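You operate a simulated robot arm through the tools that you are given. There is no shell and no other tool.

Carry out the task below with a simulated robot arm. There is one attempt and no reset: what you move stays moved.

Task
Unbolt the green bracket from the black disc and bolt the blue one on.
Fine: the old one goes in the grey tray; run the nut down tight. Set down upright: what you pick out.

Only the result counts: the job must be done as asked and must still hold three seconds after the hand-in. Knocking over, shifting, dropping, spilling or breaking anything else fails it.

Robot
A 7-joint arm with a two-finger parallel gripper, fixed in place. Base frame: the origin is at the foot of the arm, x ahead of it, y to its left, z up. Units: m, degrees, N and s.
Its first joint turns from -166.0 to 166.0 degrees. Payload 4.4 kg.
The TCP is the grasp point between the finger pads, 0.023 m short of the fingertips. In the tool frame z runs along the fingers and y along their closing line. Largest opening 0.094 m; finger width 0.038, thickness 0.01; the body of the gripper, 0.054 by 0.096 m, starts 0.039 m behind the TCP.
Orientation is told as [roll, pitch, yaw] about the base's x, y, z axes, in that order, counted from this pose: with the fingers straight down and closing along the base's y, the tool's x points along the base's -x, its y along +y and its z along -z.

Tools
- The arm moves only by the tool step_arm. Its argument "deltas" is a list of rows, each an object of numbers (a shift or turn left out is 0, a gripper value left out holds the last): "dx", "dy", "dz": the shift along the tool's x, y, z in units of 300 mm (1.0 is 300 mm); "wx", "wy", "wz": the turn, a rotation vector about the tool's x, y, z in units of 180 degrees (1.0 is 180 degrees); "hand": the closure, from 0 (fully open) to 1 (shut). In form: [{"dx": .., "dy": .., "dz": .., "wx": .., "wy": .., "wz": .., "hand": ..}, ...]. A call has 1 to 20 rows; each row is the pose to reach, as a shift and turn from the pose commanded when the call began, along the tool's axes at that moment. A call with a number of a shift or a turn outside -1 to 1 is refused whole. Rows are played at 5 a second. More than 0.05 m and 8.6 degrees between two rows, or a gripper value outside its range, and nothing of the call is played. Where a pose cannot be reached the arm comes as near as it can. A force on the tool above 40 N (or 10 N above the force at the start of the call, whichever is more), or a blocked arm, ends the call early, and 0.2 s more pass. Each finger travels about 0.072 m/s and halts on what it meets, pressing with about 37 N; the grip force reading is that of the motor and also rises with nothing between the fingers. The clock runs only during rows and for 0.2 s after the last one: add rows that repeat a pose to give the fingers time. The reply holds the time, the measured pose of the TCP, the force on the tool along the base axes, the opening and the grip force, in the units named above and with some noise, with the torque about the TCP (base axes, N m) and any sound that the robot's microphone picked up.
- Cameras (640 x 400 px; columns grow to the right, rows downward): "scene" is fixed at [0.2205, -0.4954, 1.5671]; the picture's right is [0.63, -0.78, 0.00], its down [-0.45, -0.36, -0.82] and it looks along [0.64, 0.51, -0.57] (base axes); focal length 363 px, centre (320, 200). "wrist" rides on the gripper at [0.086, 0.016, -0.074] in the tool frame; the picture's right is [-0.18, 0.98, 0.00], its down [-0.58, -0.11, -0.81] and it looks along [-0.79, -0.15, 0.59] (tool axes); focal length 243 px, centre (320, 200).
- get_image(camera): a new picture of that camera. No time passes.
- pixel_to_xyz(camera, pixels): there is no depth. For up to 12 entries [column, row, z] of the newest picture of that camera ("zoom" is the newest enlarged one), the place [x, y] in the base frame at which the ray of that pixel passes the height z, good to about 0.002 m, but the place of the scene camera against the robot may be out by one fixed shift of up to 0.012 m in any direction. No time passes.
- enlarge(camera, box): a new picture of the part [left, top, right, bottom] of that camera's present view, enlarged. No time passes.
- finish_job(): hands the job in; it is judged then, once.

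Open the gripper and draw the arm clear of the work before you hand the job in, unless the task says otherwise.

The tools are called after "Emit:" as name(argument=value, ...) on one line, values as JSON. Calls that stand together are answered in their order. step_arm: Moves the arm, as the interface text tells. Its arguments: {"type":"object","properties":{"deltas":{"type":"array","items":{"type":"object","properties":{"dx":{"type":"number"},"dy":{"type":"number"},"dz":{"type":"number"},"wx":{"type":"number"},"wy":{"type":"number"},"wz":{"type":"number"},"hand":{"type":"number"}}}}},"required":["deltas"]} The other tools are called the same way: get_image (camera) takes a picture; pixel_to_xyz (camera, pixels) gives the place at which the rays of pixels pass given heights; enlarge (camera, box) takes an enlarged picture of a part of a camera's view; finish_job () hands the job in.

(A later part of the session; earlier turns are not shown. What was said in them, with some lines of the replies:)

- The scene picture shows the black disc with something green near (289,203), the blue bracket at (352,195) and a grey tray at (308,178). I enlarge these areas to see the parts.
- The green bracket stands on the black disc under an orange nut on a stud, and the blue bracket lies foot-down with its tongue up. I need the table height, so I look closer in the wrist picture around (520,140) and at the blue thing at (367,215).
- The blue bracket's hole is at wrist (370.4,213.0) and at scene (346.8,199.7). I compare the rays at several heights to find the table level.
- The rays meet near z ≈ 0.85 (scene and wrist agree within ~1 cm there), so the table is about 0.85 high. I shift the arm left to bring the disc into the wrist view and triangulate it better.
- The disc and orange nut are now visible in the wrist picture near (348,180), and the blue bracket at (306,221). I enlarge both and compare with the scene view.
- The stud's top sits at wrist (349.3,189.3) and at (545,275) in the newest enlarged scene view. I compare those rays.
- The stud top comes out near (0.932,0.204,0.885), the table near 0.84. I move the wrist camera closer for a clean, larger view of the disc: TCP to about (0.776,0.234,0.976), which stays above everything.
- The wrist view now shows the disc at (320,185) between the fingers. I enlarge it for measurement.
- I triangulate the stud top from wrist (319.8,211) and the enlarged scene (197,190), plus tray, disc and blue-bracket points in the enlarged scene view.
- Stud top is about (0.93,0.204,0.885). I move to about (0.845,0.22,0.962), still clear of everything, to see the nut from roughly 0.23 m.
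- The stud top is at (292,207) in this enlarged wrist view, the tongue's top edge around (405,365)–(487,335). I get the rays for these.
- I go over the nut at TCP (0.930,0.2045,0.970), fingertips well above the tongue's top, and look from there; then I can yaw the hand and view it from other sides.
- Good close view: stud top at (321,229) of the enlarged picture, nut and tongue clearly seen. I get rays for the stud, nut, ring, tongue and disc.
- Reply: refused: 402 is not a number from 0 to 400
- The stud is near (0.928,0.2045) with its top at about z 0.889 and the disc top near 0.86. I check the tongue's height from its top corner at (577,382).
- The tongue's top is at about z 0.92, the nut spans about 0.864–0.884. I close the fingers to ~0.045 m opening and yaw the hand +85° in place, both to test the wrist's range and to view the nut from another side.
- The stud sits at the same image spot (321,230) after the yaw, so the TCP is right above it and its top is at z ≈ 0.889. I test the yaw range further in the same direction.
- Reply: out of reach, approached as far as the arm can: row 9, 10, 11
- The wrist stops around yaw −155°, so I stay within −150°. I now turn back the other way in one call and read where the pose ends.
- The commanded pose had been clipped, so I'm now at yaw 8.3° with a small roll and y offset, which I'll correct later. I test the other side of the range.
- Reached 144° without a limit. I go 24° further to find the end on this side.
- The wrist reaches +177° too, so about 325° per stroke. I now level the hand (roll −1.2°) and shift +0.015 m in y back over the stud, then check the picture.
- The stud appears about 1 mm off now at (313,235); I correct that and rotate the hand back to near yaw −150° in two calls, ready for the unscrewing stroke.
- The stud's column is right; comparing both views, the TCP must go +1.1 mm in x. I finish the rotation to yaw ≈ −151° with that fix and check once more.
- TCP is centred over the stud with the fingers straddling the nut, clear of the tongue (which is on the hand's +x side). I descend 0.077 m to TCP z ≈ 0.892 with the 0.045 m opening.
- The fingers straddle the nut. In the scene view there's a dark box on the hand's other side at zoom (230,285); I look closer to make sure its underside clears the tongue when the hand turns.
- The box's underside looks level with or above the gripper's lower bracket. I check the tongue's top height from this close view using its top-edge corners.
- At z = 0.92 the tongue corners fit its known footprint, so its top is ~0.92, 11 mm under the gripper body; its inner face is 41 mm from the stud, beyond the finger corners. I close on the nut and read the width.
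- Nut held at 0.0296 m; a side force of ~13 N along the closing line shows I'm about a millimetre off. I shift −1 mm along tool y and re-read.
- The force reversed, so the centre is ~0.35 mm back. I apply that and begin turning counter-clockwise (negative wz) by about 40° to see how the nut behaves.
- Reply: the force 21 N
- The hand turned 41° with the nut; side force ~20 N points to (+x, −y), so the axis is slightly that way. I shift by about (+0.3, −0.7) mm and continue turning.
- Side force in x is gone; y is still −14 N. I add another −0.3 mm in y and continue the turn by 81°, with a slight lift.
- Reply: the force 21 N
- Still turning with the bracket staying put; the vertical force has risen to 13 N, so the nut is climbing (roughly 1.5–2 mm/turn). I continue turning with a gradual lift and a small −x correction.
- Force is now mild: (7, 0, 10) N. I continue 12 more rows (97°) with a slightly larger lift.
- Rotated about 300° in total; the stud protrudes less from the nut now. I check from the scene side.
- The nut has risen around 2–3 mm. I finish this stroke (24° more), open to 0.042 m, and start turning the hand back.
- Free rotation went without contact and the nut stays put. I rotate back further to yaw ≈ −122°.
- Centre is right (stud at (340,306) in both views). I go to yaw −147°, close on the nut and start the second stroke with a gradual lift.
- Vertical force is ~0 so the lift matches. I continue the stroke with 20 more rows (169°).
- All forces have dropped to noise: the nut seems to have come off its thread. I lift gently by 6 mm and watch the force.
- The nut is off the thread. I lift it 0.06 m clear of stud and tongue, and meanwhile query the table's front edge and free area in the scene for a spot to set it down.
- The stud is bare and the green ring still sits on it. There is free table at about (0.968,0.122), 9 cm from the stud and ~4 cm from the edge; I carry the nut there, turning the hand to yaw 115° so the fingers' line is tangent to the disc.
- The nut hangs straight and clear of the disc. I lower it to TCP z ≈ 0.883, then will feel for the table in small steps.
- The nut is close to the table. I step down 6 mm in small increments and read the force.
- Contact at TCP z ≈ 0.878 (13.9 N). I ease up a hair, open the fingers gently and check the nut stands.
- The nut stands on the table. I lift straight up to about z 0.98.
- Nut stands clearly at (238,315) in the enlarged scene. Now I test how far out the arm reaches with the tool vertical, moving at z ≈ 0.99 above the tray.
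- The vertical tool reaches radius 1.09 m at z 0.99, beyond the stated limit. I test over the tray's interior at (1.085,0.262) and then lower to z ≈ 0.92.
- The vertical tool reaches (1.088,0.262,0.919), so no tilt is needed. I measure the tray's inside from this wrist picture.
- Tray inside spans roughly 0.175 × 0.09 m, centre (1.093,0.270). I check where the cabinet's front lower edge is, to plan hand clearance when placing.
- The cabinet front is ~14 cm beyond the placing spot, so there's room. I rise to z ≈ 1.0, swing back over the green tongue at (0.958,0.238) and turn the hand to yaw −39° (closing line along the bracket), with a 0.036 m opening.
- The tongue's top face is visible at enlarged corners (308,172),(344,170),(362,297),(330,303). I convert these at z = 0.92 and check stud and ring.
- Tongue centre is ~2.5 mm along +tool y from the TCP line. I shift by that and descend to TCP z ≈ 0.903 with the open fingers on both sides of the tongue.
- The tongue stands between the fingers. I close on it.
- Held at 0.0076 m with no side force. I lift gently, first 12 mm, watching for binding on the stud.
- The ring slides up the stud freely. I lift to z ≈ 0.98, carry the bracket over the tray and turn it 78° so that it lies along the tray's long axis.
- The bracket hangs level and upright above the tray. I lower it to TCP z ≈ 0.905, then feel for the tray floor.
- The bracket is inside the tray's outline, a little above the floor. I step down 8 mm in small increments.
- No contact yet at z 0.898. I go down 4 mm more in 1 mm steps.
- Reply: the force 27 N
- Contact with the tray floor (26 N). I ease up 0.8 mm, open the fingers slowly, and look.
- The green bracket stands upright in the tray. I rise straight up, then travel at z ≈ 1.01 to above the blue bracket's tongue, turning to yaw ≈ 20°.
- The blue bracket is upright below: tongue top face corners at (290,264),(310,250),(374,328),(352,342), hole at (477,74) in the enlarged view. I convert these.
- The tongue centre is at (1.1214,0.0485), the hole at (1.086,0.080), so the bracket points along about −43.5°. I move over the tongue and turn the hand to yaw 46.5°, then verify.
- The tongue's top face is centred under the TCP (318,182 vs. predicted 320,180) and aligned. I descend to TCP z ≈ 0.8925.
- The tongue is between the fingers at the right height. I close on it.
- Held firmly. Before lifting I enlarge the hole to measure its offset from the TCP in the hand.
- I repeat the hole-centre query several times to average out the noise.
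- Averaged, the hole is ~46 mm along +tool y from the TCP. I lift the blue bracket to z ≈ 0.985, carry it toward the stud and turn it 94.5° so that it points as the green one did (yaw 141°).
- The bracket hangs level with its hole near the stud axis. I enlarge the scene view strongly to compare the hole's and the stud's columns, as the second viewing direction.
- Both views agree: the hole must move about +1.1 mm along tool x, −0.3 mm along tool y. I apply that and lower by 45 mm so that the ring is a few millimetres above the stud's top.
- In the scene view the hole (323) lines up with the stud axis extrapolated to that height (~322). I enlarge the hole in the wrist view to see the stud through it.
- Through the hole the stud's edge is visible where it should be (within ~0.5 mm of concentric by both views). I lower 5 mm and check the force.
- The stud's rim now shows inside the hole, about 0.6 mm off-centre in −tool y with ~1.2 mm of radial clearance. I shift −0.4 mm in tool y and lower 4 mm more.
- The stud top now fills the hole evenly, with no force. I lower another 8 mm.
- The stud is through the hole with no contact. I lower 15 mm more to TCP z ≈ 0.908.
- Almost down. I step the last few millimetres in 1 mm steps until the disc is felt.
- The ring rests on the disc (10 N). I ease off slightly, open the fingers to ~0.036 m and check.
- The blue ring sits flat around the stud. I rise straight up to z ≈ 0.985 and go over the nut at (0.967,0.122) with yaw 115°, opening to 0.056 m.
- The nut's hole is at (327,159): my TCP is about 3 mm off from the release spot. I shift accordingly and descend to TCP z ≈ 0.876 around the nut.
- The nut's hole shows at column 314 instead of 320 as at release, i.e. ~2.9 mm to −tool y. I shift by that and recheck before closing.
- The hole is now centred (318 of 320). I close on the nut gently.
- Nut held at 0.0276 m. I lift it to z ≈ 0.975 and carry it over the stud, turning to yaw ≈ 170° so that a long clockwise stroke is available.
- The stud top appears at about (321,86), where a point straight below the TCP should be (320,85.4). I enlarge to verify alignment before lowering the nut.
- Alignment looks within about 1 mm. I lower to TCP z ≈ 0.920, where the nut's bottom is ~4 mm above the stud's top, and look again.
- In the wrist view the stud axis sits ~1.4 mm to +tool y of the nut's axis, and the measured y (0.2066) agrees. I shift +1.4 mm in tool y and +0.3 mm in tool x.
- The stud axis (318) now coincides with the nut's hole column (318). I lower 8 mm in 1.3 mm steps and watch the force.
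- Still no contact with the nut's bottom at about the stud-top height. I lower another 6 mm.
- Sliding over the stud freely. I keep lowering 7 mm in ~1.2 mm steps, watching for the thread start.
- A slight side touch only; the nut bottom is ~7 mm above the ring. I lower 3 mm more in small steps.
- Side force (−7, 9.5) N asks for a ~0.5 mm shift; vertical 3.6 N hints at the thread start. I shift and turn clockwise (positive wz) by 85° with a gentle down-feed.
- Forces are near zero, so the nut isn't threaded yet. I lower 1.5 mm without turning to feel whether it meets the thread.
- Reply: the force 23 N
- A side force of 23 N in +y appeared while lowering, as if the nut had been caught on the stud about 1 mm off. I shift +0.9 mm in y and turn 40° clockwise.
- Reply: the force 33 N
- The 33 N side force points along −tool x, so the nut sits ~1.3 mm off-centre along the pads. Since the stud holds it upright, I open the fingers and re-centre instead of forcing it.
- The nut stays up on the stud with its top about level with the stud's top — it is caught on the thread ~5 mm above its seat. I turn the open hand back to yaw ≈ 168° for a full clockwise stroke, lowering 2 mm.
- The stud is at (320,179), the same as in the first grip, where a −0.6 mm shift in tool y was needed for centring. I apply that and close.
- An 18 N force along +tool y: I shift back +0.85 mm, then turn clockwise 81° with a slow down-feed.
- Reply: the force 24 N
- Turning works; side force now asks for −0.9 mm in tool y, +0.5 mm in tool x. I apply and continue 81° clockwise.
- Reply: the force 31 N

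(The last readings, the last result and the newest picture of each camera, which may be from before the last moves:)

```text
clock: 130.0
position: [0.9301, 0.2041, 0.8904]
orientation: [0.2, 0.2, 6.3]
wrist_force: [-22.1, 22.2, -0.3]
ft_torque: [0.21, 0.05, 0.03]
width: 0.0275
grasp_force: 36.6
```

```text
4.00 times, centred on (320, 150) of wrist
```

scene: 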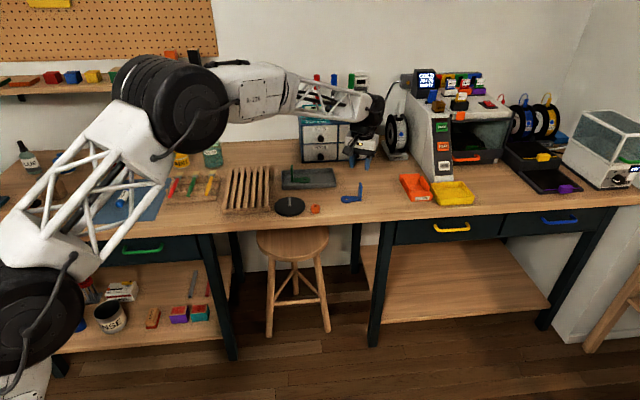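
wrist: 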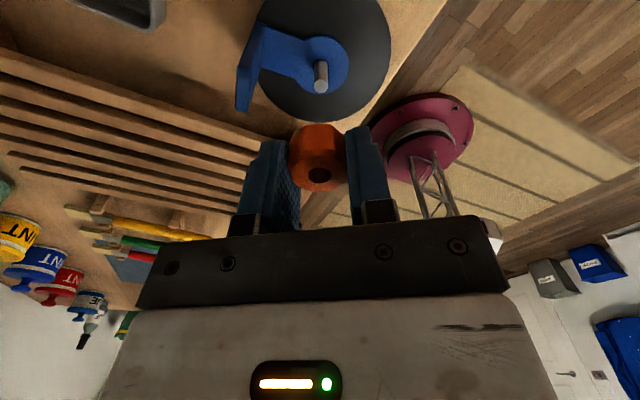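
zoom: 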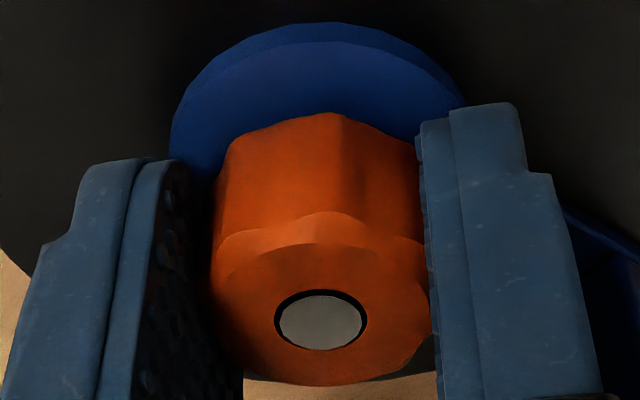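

Forces stay under 35 N; I re-centre (+0.8 mm tool y, +0.3 mm tool x) and continue 81° clockwise.

Emit:
step_arm(deltas=[{"dx": 0.001, "dy": 0.0027}, {"dx": 0.001, "dy": 0.0027, "wz": 0.045, "dz": 0.0002}, {"dx": 0.001, "dy": 0.0027, "wz": 0.09, "dz": 0.0004}, {"dx": 0.001, "dy": 0.0027, "wz": 0.135, "dz": 0.0006}, {"dx": 0.001, "dy": 0.0027, "wz": 0.18, "dz": 0.0008}, {"dx": 0.001, "dy": 0.0027, "wz": 0.225, "dz": 0.001}, {"dx": 0.001, "dy": 0.0027, "wz": 0.27, "dz": 0.0012}, {"dx": 0.001, "dy": 0.0027, "wz": 0.315, "dz": 0.0014}, {"dx": 0.001, "dy": 0.0027, "wz": 0.36, "dz": 0.0016}, {"dx": 0.001, "dy": 0.0027, "wz": 0.405, "dz": 0.0018}, {"dx": 0.001, "dy": 0.0027, "wz": 0.45, "dz": 0.002}])

Emit:
enlarge(camera="wrist", box=[240, 100, 400, 200])

```text
clock: 132.4
position: [0.9301, 0.2036, 0.8917]
orientation: [-0.3, 0.1, -74.9]
wrist_force: [-30.5, 3.7, -0.1]
ft_torque: [0.21, 0.16, 0.0]
width: 0.0273
grasp_force: 36.9
```

```text
4.00 times, centred on (320, 150) of wrist
```

zoom: 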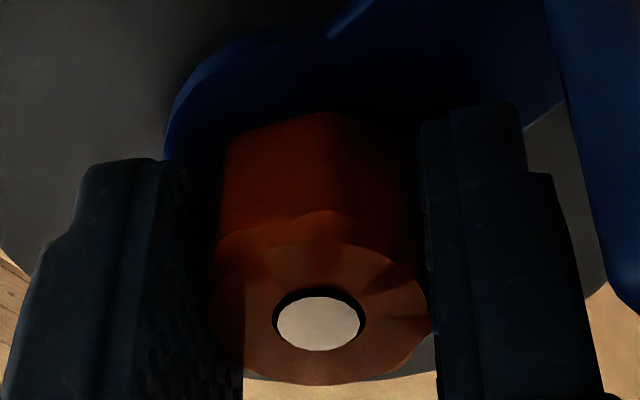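

The stud now protrudes slightly above the nut, so the nut is screwing down (~2.3 mm/turn). I reduce the side load by −0.7 mm in tool y and finish this stroke to yaw ≈ −148°.

Emit:
step_arm(deltas=[{"dx": 0.0004, "dy": -0.0023}, {"dx": 0.0004, "dy": -0.0023, "wz": 0.045, "dz": 0.0002}, {"dx": 0.0004, "dy": -0.0023, "wz": 0.09, "dz": 0.0004}, {"dx": 0.0004, "dy": -0.0023, "wz": 0.135, "dz": 0.0006}, {"dx": 0.0004, "dy": -0.0023, "wz": 0.18, "dz": 0.0008}, {"dx": 0.0004, "dy": -0.0023, "wz": 0.225, "dz": 0.001}, {"dx": 0.0004, "dy": -0.0023, "wz": 0.27, "dz": 0.0012}, {"dx": 0.0004, "dy": -0.0023, "wz": 0.315, "dz": 0.0014}, {"dx": 0.0004, "dy": -0.0023, "wz": 0.36, "dz": 0.0016}, {"dx": 0.0004, "dy": -0.0023, "wz": 0.405, "dz": 0.0018}])

Emit:
enlarge(camera="wrist", box=[240, 100, 400, 200])

Emit:
enlarge(camera="scene", box=[269, 180, 309, 205])

```text
clock: 134.6
position: [0.9304, 0.2043, 0.8897]
orientation: [-0.2, -0.1, -147.8]
wrist_force: [16.7, 4.0, 0.8]
ft_torque: [0.13, -0.51, -0.01]
width: 0.0274
grasp_force: 37.3
```

```text
4.00 times, centred on (320, 150) of wrist
```

zoom: 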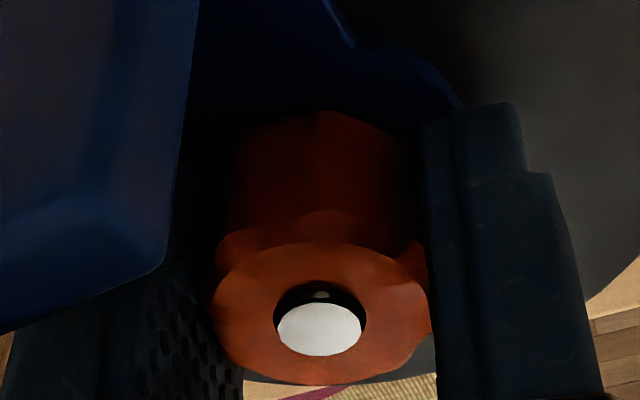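

```text
16.00 times, centred on (289, 192) of scene
```

zoom: 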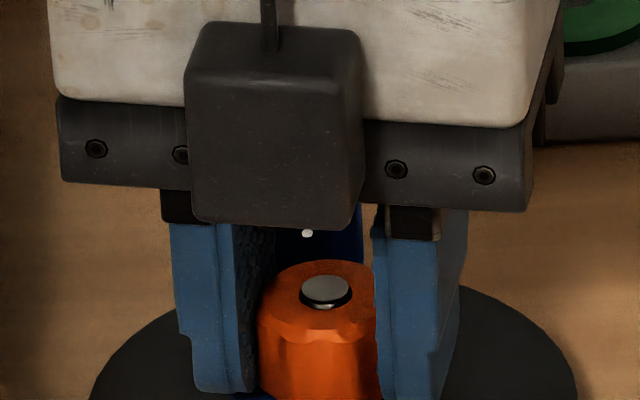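

The stud stands ~2 mm proud now. I open, raise 3 mm and rotate the open hand back for the next stroke.

Emit:
step_arm(deltas=[{"hand": 0.55}, {"hand": 0.55, "dz": -0.01}, {"dz": -0.01, "wz": -0.047}, {"dz": -0.01, "wz": -0.094}, {"dz": -0.01, "wz": -0.141}, {"dz": -0.01, "wz": -0.188}, {"dz": -0.01, "wz": -0.235}, {"dz": -0.01, "wz": -0.282}, {"dz": -0.01, "wz": -0.329}, {"dz": -0.01, "wz": -0.376}, {"dz": -0.01, "wz": -0.423}, {"dz": -0.01, "wz": -0.47}, {"dz": -0.01, "wz": -0.517}, {"dz": -0.01, "wz": -0.564}, {"dz": -0.01, "wz": -0.611}, {"dz": -0.01, "wz": -0.658}, {"dz": -0.01, "wz": -0.705}, {"dz": -0.01, "wz": -0.752}, {"dz": -0.01, "wz": -0.799}, {"dz": -0.01, "wz": -0.846}])

Emit:
enlarge(camera="wrist", box=[240, 100, 400, 200])

```text
clock: 138.8
position: [0.928, 0.2048, 0.8929]
orientation: [0.2, 0.2, 4.6]
wrist_force: [-0.2, -0.3, -0.2]
ft_torque: [0.04, -0.01, 0.02]
width: 0.042
grasp_force: 0.0
```

```text
4.00 times, centred on (320, 150) of wrist
```

zoom: 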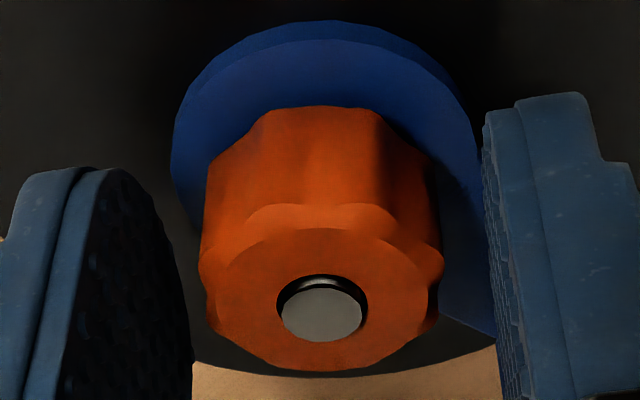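

Emit:
step_arm(deltas=[{"wz": -0.045}, {"wz": -0.09}, {"wz": -0.135}, {"wz": -0.18}, {"wz": -0.225}, {"wz": -0.27}, {"wz": -0.315}, {"wz": -0.36}, {"wz": -0.405}, {"wz": -0.45}, {"wz": -0.495}, {"wz": -0.54}, {"wz": -0.585}, {"wz": -0.63}, {"wz": -0.675}, {"wz": -0.72}, {"wz": -0.765}, {"wz": -0.81}, {"wz": -0.855}, {"wz": -0.9}])

Emit:
enlarge(camera="wrist", box=[240, 100, 400, 200])

```text
clock: 143.0
position: [0.9288, 0.2044, 0.8927]
orientation: [0.0, -0.2, 166.6]
wrist_force: [0.6, -0.5, -0.3]
ft_torque: [-0.03, 0.0, -0.04]
width: 0.0422
grasp_force: 0.1
```

```text
4.00 times, centred on (320, 150) of wrist
```

zoom: 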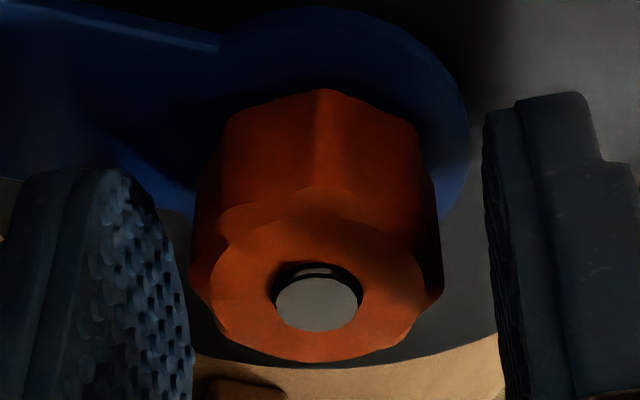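

The nut and hand are clear; comparing stud positions at the two yaws (320.5,178.8) and (319.5,176), the TCP should move about (+0.7,+0.25) mm. I apply this, close and turn 100° clockwise.

Emit:
step_arm(deltas=[{"dx": 0.0021, "dy": -0.0014}, {"dx": 0.0021, "dy": -0.0014, "hand": 0.65}, {"dx": 0.0021, "dy": -0.0014, "hand": 1.0}, {"dx": 0.0021, "dy": -0.0014, "hand": 1.0}, {"dx": 0.0021, "dy": -0.0014, "wz": 0.045, "dz": 0.0001}, {"dx": 0.0021, "dy": -0.0014, "wz": 0.09, "dz": 0.0003}, {"dx": 0.0021, "dy": -0.0014, "wz": 0.135, "dz": 0.0005}, {"dx": 0.0021, "dy": -0.0014, "wz": 0.18, "dz": 0.0007}, {"dx": 0.0021, "dy": -0.0014, "wz": 0.225, "dz": 0.0009}, {"dx": 0.0021, "dy": -0.0014, "wz": 0.27, "dz": 0.0011}, {"dx": 0.0021, "dy": -0.0014, "wz": 0.315, "dz": 0.0013}, {"dx": 0.0021, "dy": -0.0014, "wz": 0.36, "dz": 0.0015}, {"dx": 0.0021, "dy": -0.0014, "wz": 0.405, "dz": 0.0017}, {"dx": 0.0021, "dy": -0.0014, "wz": 0.45, "dz": 0.0019}, {"dx": 0.0021, "dy": -0.0014, "wz": 0.495, "dz": 0.0021}, {"dx": 0.0021, "dy": -0.0014, "wz": 0.54, "dz": 0.0023}])

Emit:
enlarge(camera="wrist", box=[240, 100, 400, 200])

```text
clock: 146.4
position: [0.9303, 0.2041, 0.8921]
orientation: [0.3, 0.1, 69.3]
wrist_force: [-13.0, -5.1, 1.0]
ft_torque: [0.07, -0.3, -0.04]
width: 0.0297
grasp_force: 37.0
```

```text
4.00 times, centred on (320, 150) of wrist
```

zoom: 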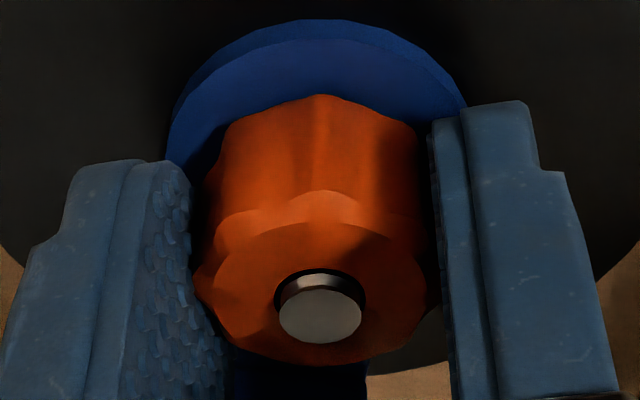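

Good: small forces, and the stud protrudes more. I continue 20 rows (162°) clockwise.

Emit:
step_arm(deltas=[{"wz": 0.045, "dz": 0.0001}, {"wz": 0.09, "dz": 0.0003}, {"wz": 0.135, "dz": 0.0005}, {"wz": 0.18, "dz": 0.0007}, {"wz": 0.225, "dz": 0.0009}, {"wz": 0.27, "dz": 0.0011}, {"wz": 0.315, "dz": 0.0013}, {"wz": 0.36, "dz": 0.0015}, {"wz": 0.405, "dz": 0.0017}, {"wz": 0.45, "dz": 0.0019}, {"wz": 0.495, "dz": 0.0021}, {"wz": 0.54, "dz": 0.0023}, {"wz": 0.585, "dz": 0.0025}, {"wz": 0.63, "dz": 0.0027}, {"wz": 0.675, "dz": 0.0029}, {"wz": 0.72, "dz": 0.0031}, {"wz": 0.765, "dz": 0.0033}, {"wz": 0.81, "dz": 0.0035}, {"wz": 0.855, "dz": 0.0035}, {"wz": 0.9, "dz": 0.0035}])

Emit:
enlarge(camera="wrist", box=[240, 100, 400, 200])

```text
clock: 150.6
position: [0.9303, 0.2049, 0.8909]
orientation: [-0.3, 0.1, -92.7]
wrist_force: [-8.2, -2.5, 0.7]
ft_torque: [0.11, -0.1, 0.05]
width: 0.0278
grasp_force: 37.1
```

```text
4.00 times, centred on (320, 150) of wrist
```

zoom: 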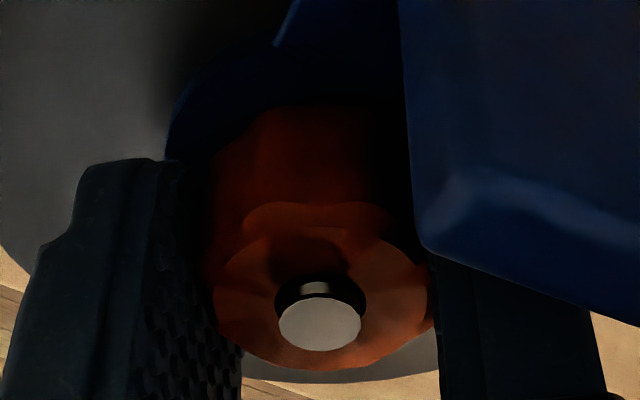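

Stud protrudes ~3–4 mm now. I continue another 50° to yaw ≈ −141°, watching the torque about z.

Emit:
step_arm(deltas=[{"wz": 0.045}, {"wz": 0.09}, {"wz": 0.135}, {"wz": 0.18}, {"wz": 0.225}, {"wz": 0.27}])

Emit:
enlarge(camera="scene", box=[269, 180, 309, 205])

Emit:
enlarge(camera="wrist", box=[240, 100, 400, 200])

```text
clock: 152.0
position: [0.93, 0.2049, 0.8914]
orientation: [-0.2, -0.1, -141.3]
wrist_force: [0.6, 0.8, -0.6]
ft_torque: [-0.09, -0.42, 0.46]
width: 0.0301
grasp_force: 36.7
```

```text
16.00 times, centred on (289, 192) of scene
```

zoom: 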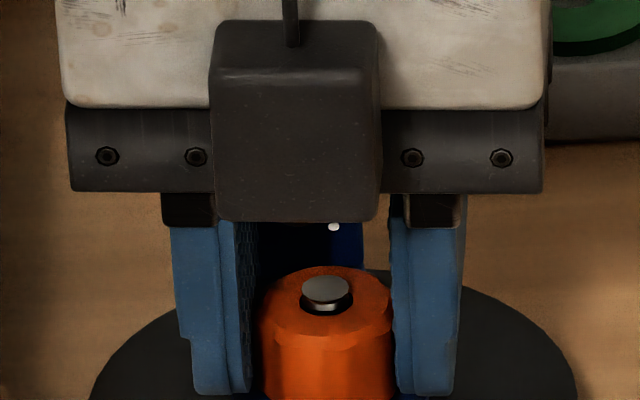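

```text
4.00 times, centred on (320, 150) of wrist
```

zoom: 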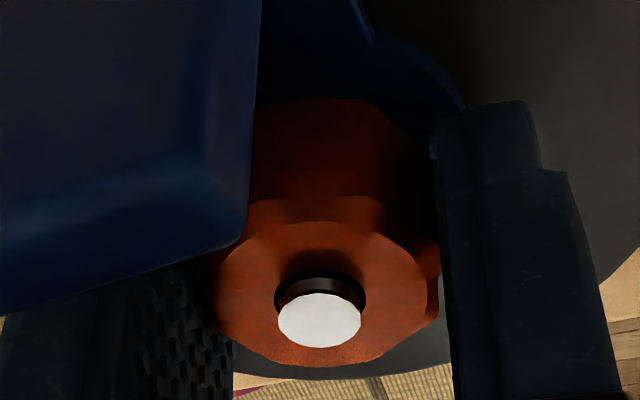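

Torque about z has risen to 0.46 N·m and the fingers ride up on the lobes: the nut is meeting resistance. I turn 10° more to confirm.

Emit:
step_arm(deltas=[{"wz": 0.02}, {"wz": 0.04}, {"wz": 0.055}])

Emit:
enlarge(camera="wrist", box=[280, 120, 380, 200])

Emit:
enlarge(camera="scene", box=[279, 190, 299, 205])

```text
clock: 152.8
position: [0.9303, 0.2049, 0.8916]
orientation: [-0.2, -0.2, -151.1]
wrist_force: [1.7, -0.7, 0.8]
ft_torque: [-0.09, -0.2, 0.12]
width: 0.0282
grasp_force: 37.1
```

```text
5.00 times, centred on (330, 160) of wrist
```

zoom: 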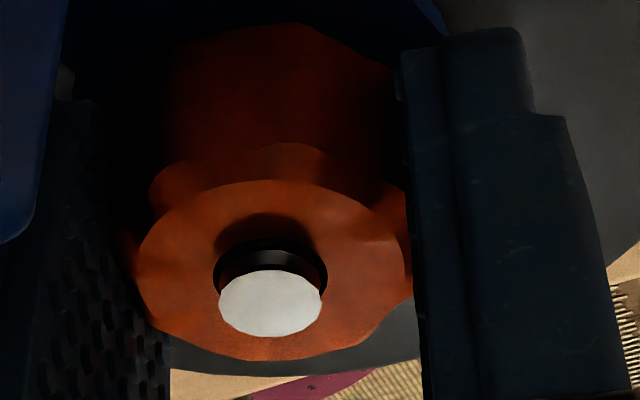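

```text
16.00 times, centred on (289, 198) of scene
```

zoom: 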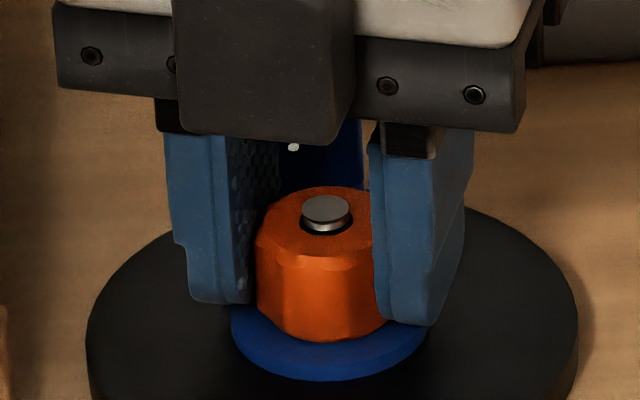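

The torque peaked and the fingers then slipped past a lobe, while the stud's protrusion matches the original tight state. To be sure it's tight, I open, turn back 90°, grip again and turn clockwise once more.

Emit:
step_arm(deltas=[{"hand": 0.55}, {"hand": 0.55}, {"wz": -0.047}, {"wz": -0.094}, {"wz": -0.141}, {"wz": -0.188}, {"wz": -0.235}, {"wz": -0.282}, {"wz": -0.329}, {"wz": -0.376}, {"wz": -0.423}, {"wz": -0.47}, {"wz": -0.517}, {"wz": -0.55}, {"wz": -0.55, "hand": 1.0}, {"wz": -0.55, "hand": 1.0}, {"wz": -0.55, "hand": 1.0}])

Emit:
enlarge(camera="wrist", box=[240, 100, 400, 200])

```text
clock: 156.4
position: [0.9298, 0.2046, 0.8916]
orientation: [-0.2, 0.2, -52.1]
wrist_force: [-9.0, -6.3, 0.8]
ft_torque: [0.09, -0.18, 0.09]
width: 0.0303
grasp_force: 36.8
```

```text
4.00 times, centred on (320, 150) of wrist
```

zoom: 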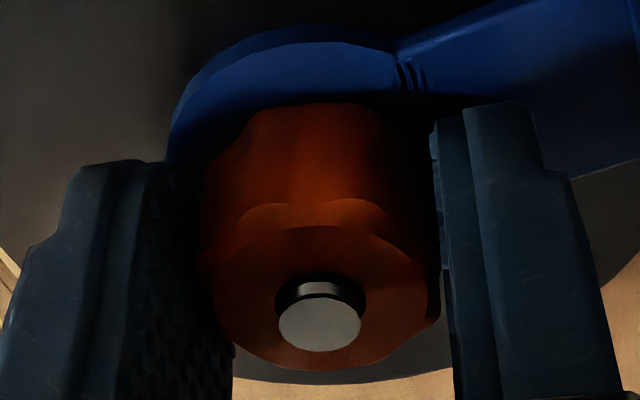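

Gripped on the lobes at 0.0303 m. I turn clockwise 24° and read the torque.

Emit:
step_arm(deltas=[{"wz": 0.045}, {"wz": 0.09}, {"wz": 0.135}])

Emit:
enlarge(camera="wrist", box=[240, 100, 400, 200])

```text
clock: 157.2
position: [0.9294, 0.2042, 0.8908]
orientation: [-0.2, 0.1, -76.6]
wrist_force: [-4.6, -6.6, -0.9]
ft_torque: [0.29, -0.2, 0.56]
width: 0.0308
grasp_force: 36.8
```

```text
4.00 times, centred on (320, 150) of wrist
```

zoom: 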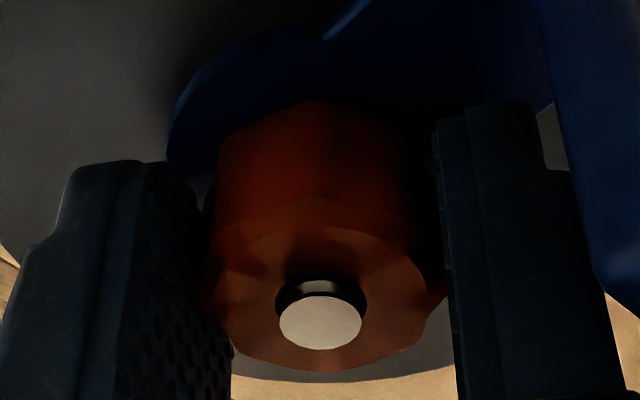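

Torque rises at once to 0.56 N·m and the nut barely follows, so it is tight. One more short twist to make sure it's fully home.

Emit:
step_arm(deltas=[{"wz": 0.04}, {"wz": 0.08}, {"wz": 0.1}, {"wz": 0.1}])

Emit:
enlarge(camera="wrist", box=[240, 100, 400, 200])

```text
clock: 158.2
position: [0.9287, 0.2057, 0.8914]
orientation: [-0.2, 0.0, -94.4]
wrist_force: [-3.2, -2.1, 1.2]
ft_torque: [0.09, -0.18, 0.16]
width: 0.0277
grasp_force: 37.1
```

```text
4.00 times, centred on (320, 150) of wrist
```

zoom: 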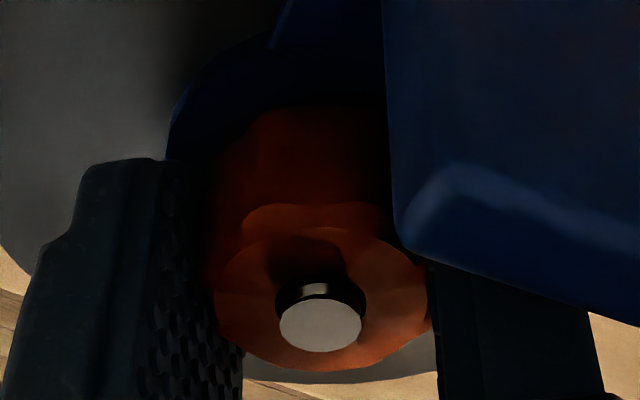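

The fingers settled into flutes (0.0277 m), the firmest grip. I twist from here another 16° and read.

Emit:
step_arm(deltas=[{"wz": 0.045}, {"wz": 0.09}])

Emit:
enlarge(camera="wrist", box=[240, 100, 400, 200])

```text
clock: 158.8
position: [0.9301, 0.2045, 0.8912]
orientation: [-0.2, 0.0, -110.5]
wrist_force: [-2.1, -0.3, 0.5]
ft_torque: [0.16, -0.37, 1.08]
width: 0.0299
grasp_force: 37.1
```

```text
4.00 times, centred on (320, 150) of wrist
```

zoom: 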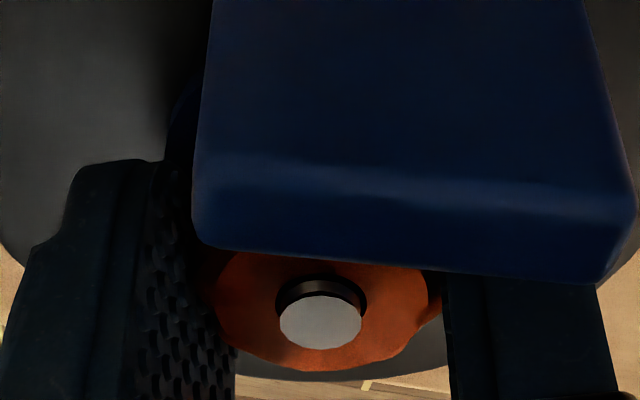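

Torque reached 1.08 N·m — the nut is tight. I open the fingers to 0.042 m and lift straight up to z ≈ 1.0.

Emit:
step_arm(deltas=[{"hand": 0.85}, {"hand": 0.55}, {"hand": 0.55}, {"hand": 0.55, "dz": -0.06}, {"dz": -0.16}, {"dz": -0.26}, {"dz": -0.37}, {"dz": -0.37}])

Emit:
get_image(camera="wrist")

Emit:
enlarge(camera="scene", box=[256, 155, 384, 235])

Emit:
enlarge(camera="scene", box=[265, 175, 325, 220])

```text
clock: 160.6
position: [0.9301, 0.2041, 1.0024]
orientation: [-0.3, 0.0, -110.6]
wrist_force: [-0.1, 0.1, -0.1]
ft_torque: [0.03, -0.02, 0.0]
width: 0.0422
grasp_force: 0.1
```

```text
taken
```

wrist: 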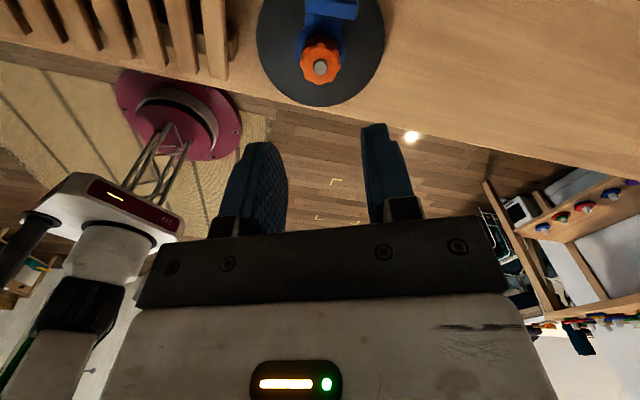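

```text
5.00 times, centred on (320, 195) of scene
```

zoom: 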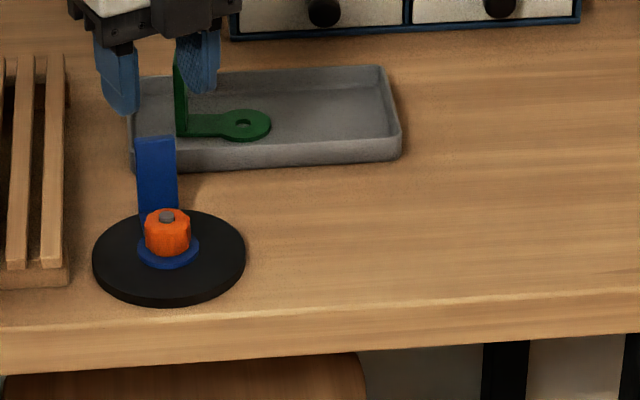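

```text
8.89 times, centred on (295, 198) of scene
```

zoom: 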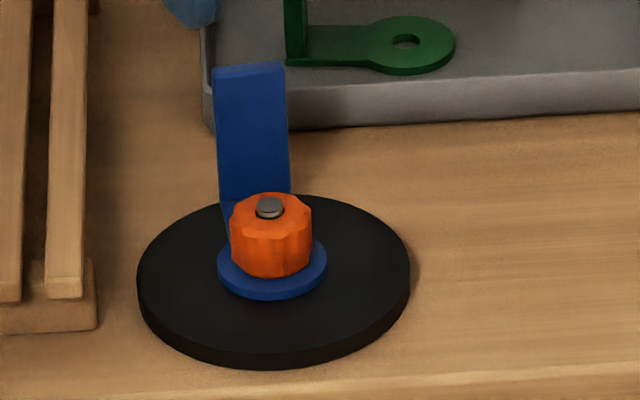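

The picture now matches the start view with blue in place of green: nut at the same height, disc unmoved, green upright in the tray. I open fully and draw the arm up and back, clear of the work.

Emit:
step_arm(deltas=[{"dz": -0.15}, {"dz": -0.3, "hand": 0}, {"dz": -0.45}, {"dx": -0.09, "dy": -0.108, "dz": -0.45}, {"dx": -0.18, "dy": -0.216, "dz": -0.45}, {"dx": -0.27, "dy": -0.324, "dz": -0.45}, {"dx": -0.36, "dy": -0.432, "dz": -0.45}, {"dx": -0.45, "dy": -0.54, "dz": -0.45}, {"dx": -0.54, "dy": -0.648, "dz": -0.45}, {"dx": -0.63, "dy": -0.756, "dz": -0.45}, {"dx": -0.63, "dy": -0.756, "dz": -0.45}, {"dx": -0.63, "dy": -0.756, "dz": -0.45}])

Emit:
get_image(camera="scene")

Emit:
enlarge(camera="scene", box=[256, 155, 384, 235])

Emit:
enlarge(camera="scene", box=[265, 175, 325, 220])

```text
clock: 163.2
position: [0.6523, 0.1087, 1.1362]
orientation: [-0.3, 0.0, -110.6]
wrist_force: [-0.3, -0.9, -0.1]
ft_torque: [-0.02, 0.02, -0.03]
width: 0.094
grasp_force: 0.0
```

```text
taken
```

scene: 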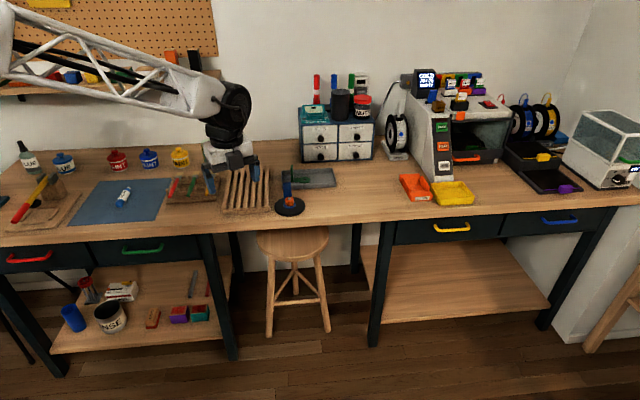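

```text
5.00 times, centred on (320, 195) of scene
```

zoom: 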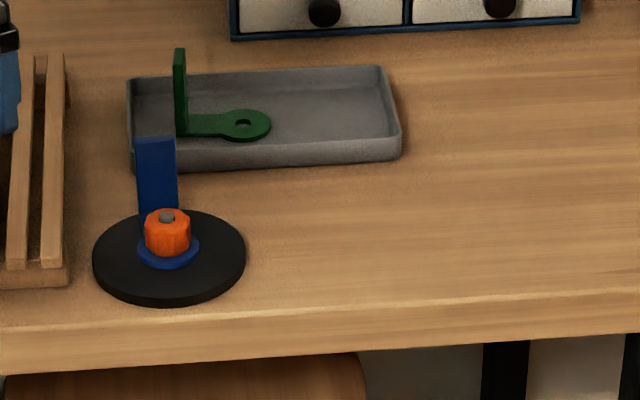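

```text
8.89 times, centred on (295, 198) of scene
```

zoom: 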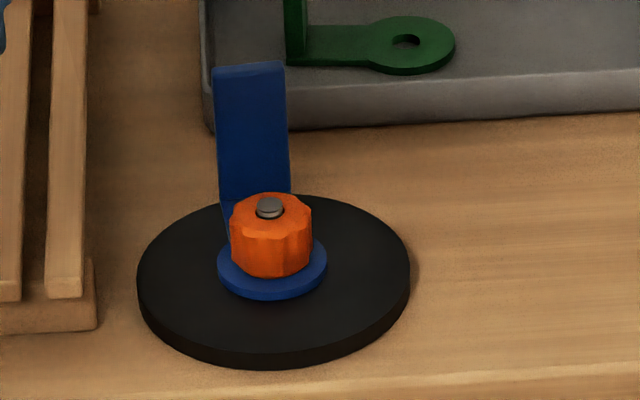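

The arm is clear with the gripper open. The blue bracket is bolted on with the nut down at its original height, the green bracket stands upright in the grey tray, and nothing else has moved, so I hand the job in.

Emit:
finish_job()

```text
The job is handed in.
```

I handed the job in with the blue bracket bolted onto the black disc and the green one standing upright in the grey tray. The tool only confirmed the hand-in, so I don't have a verdict.

- **Nut:** It is run down tight. The last twist met 1.08 N·m of resistance, and the stud sticks out above the nut as much as it did at the start.
- **Blue bracket:** It sits flat on the disc, pointing the same way as the green one did, within a degree or two.
- **Rest of the bench:** The disc looks unmoved in the scene pictures, and nothing else looked knocked over or shifted. The arm is drawn back with the gripper fully open.

While fitting the nut, I first gripped it about 1 mm off-centre, which gave a side force of about 33 N on the stud. I let go, re-centred and continued.
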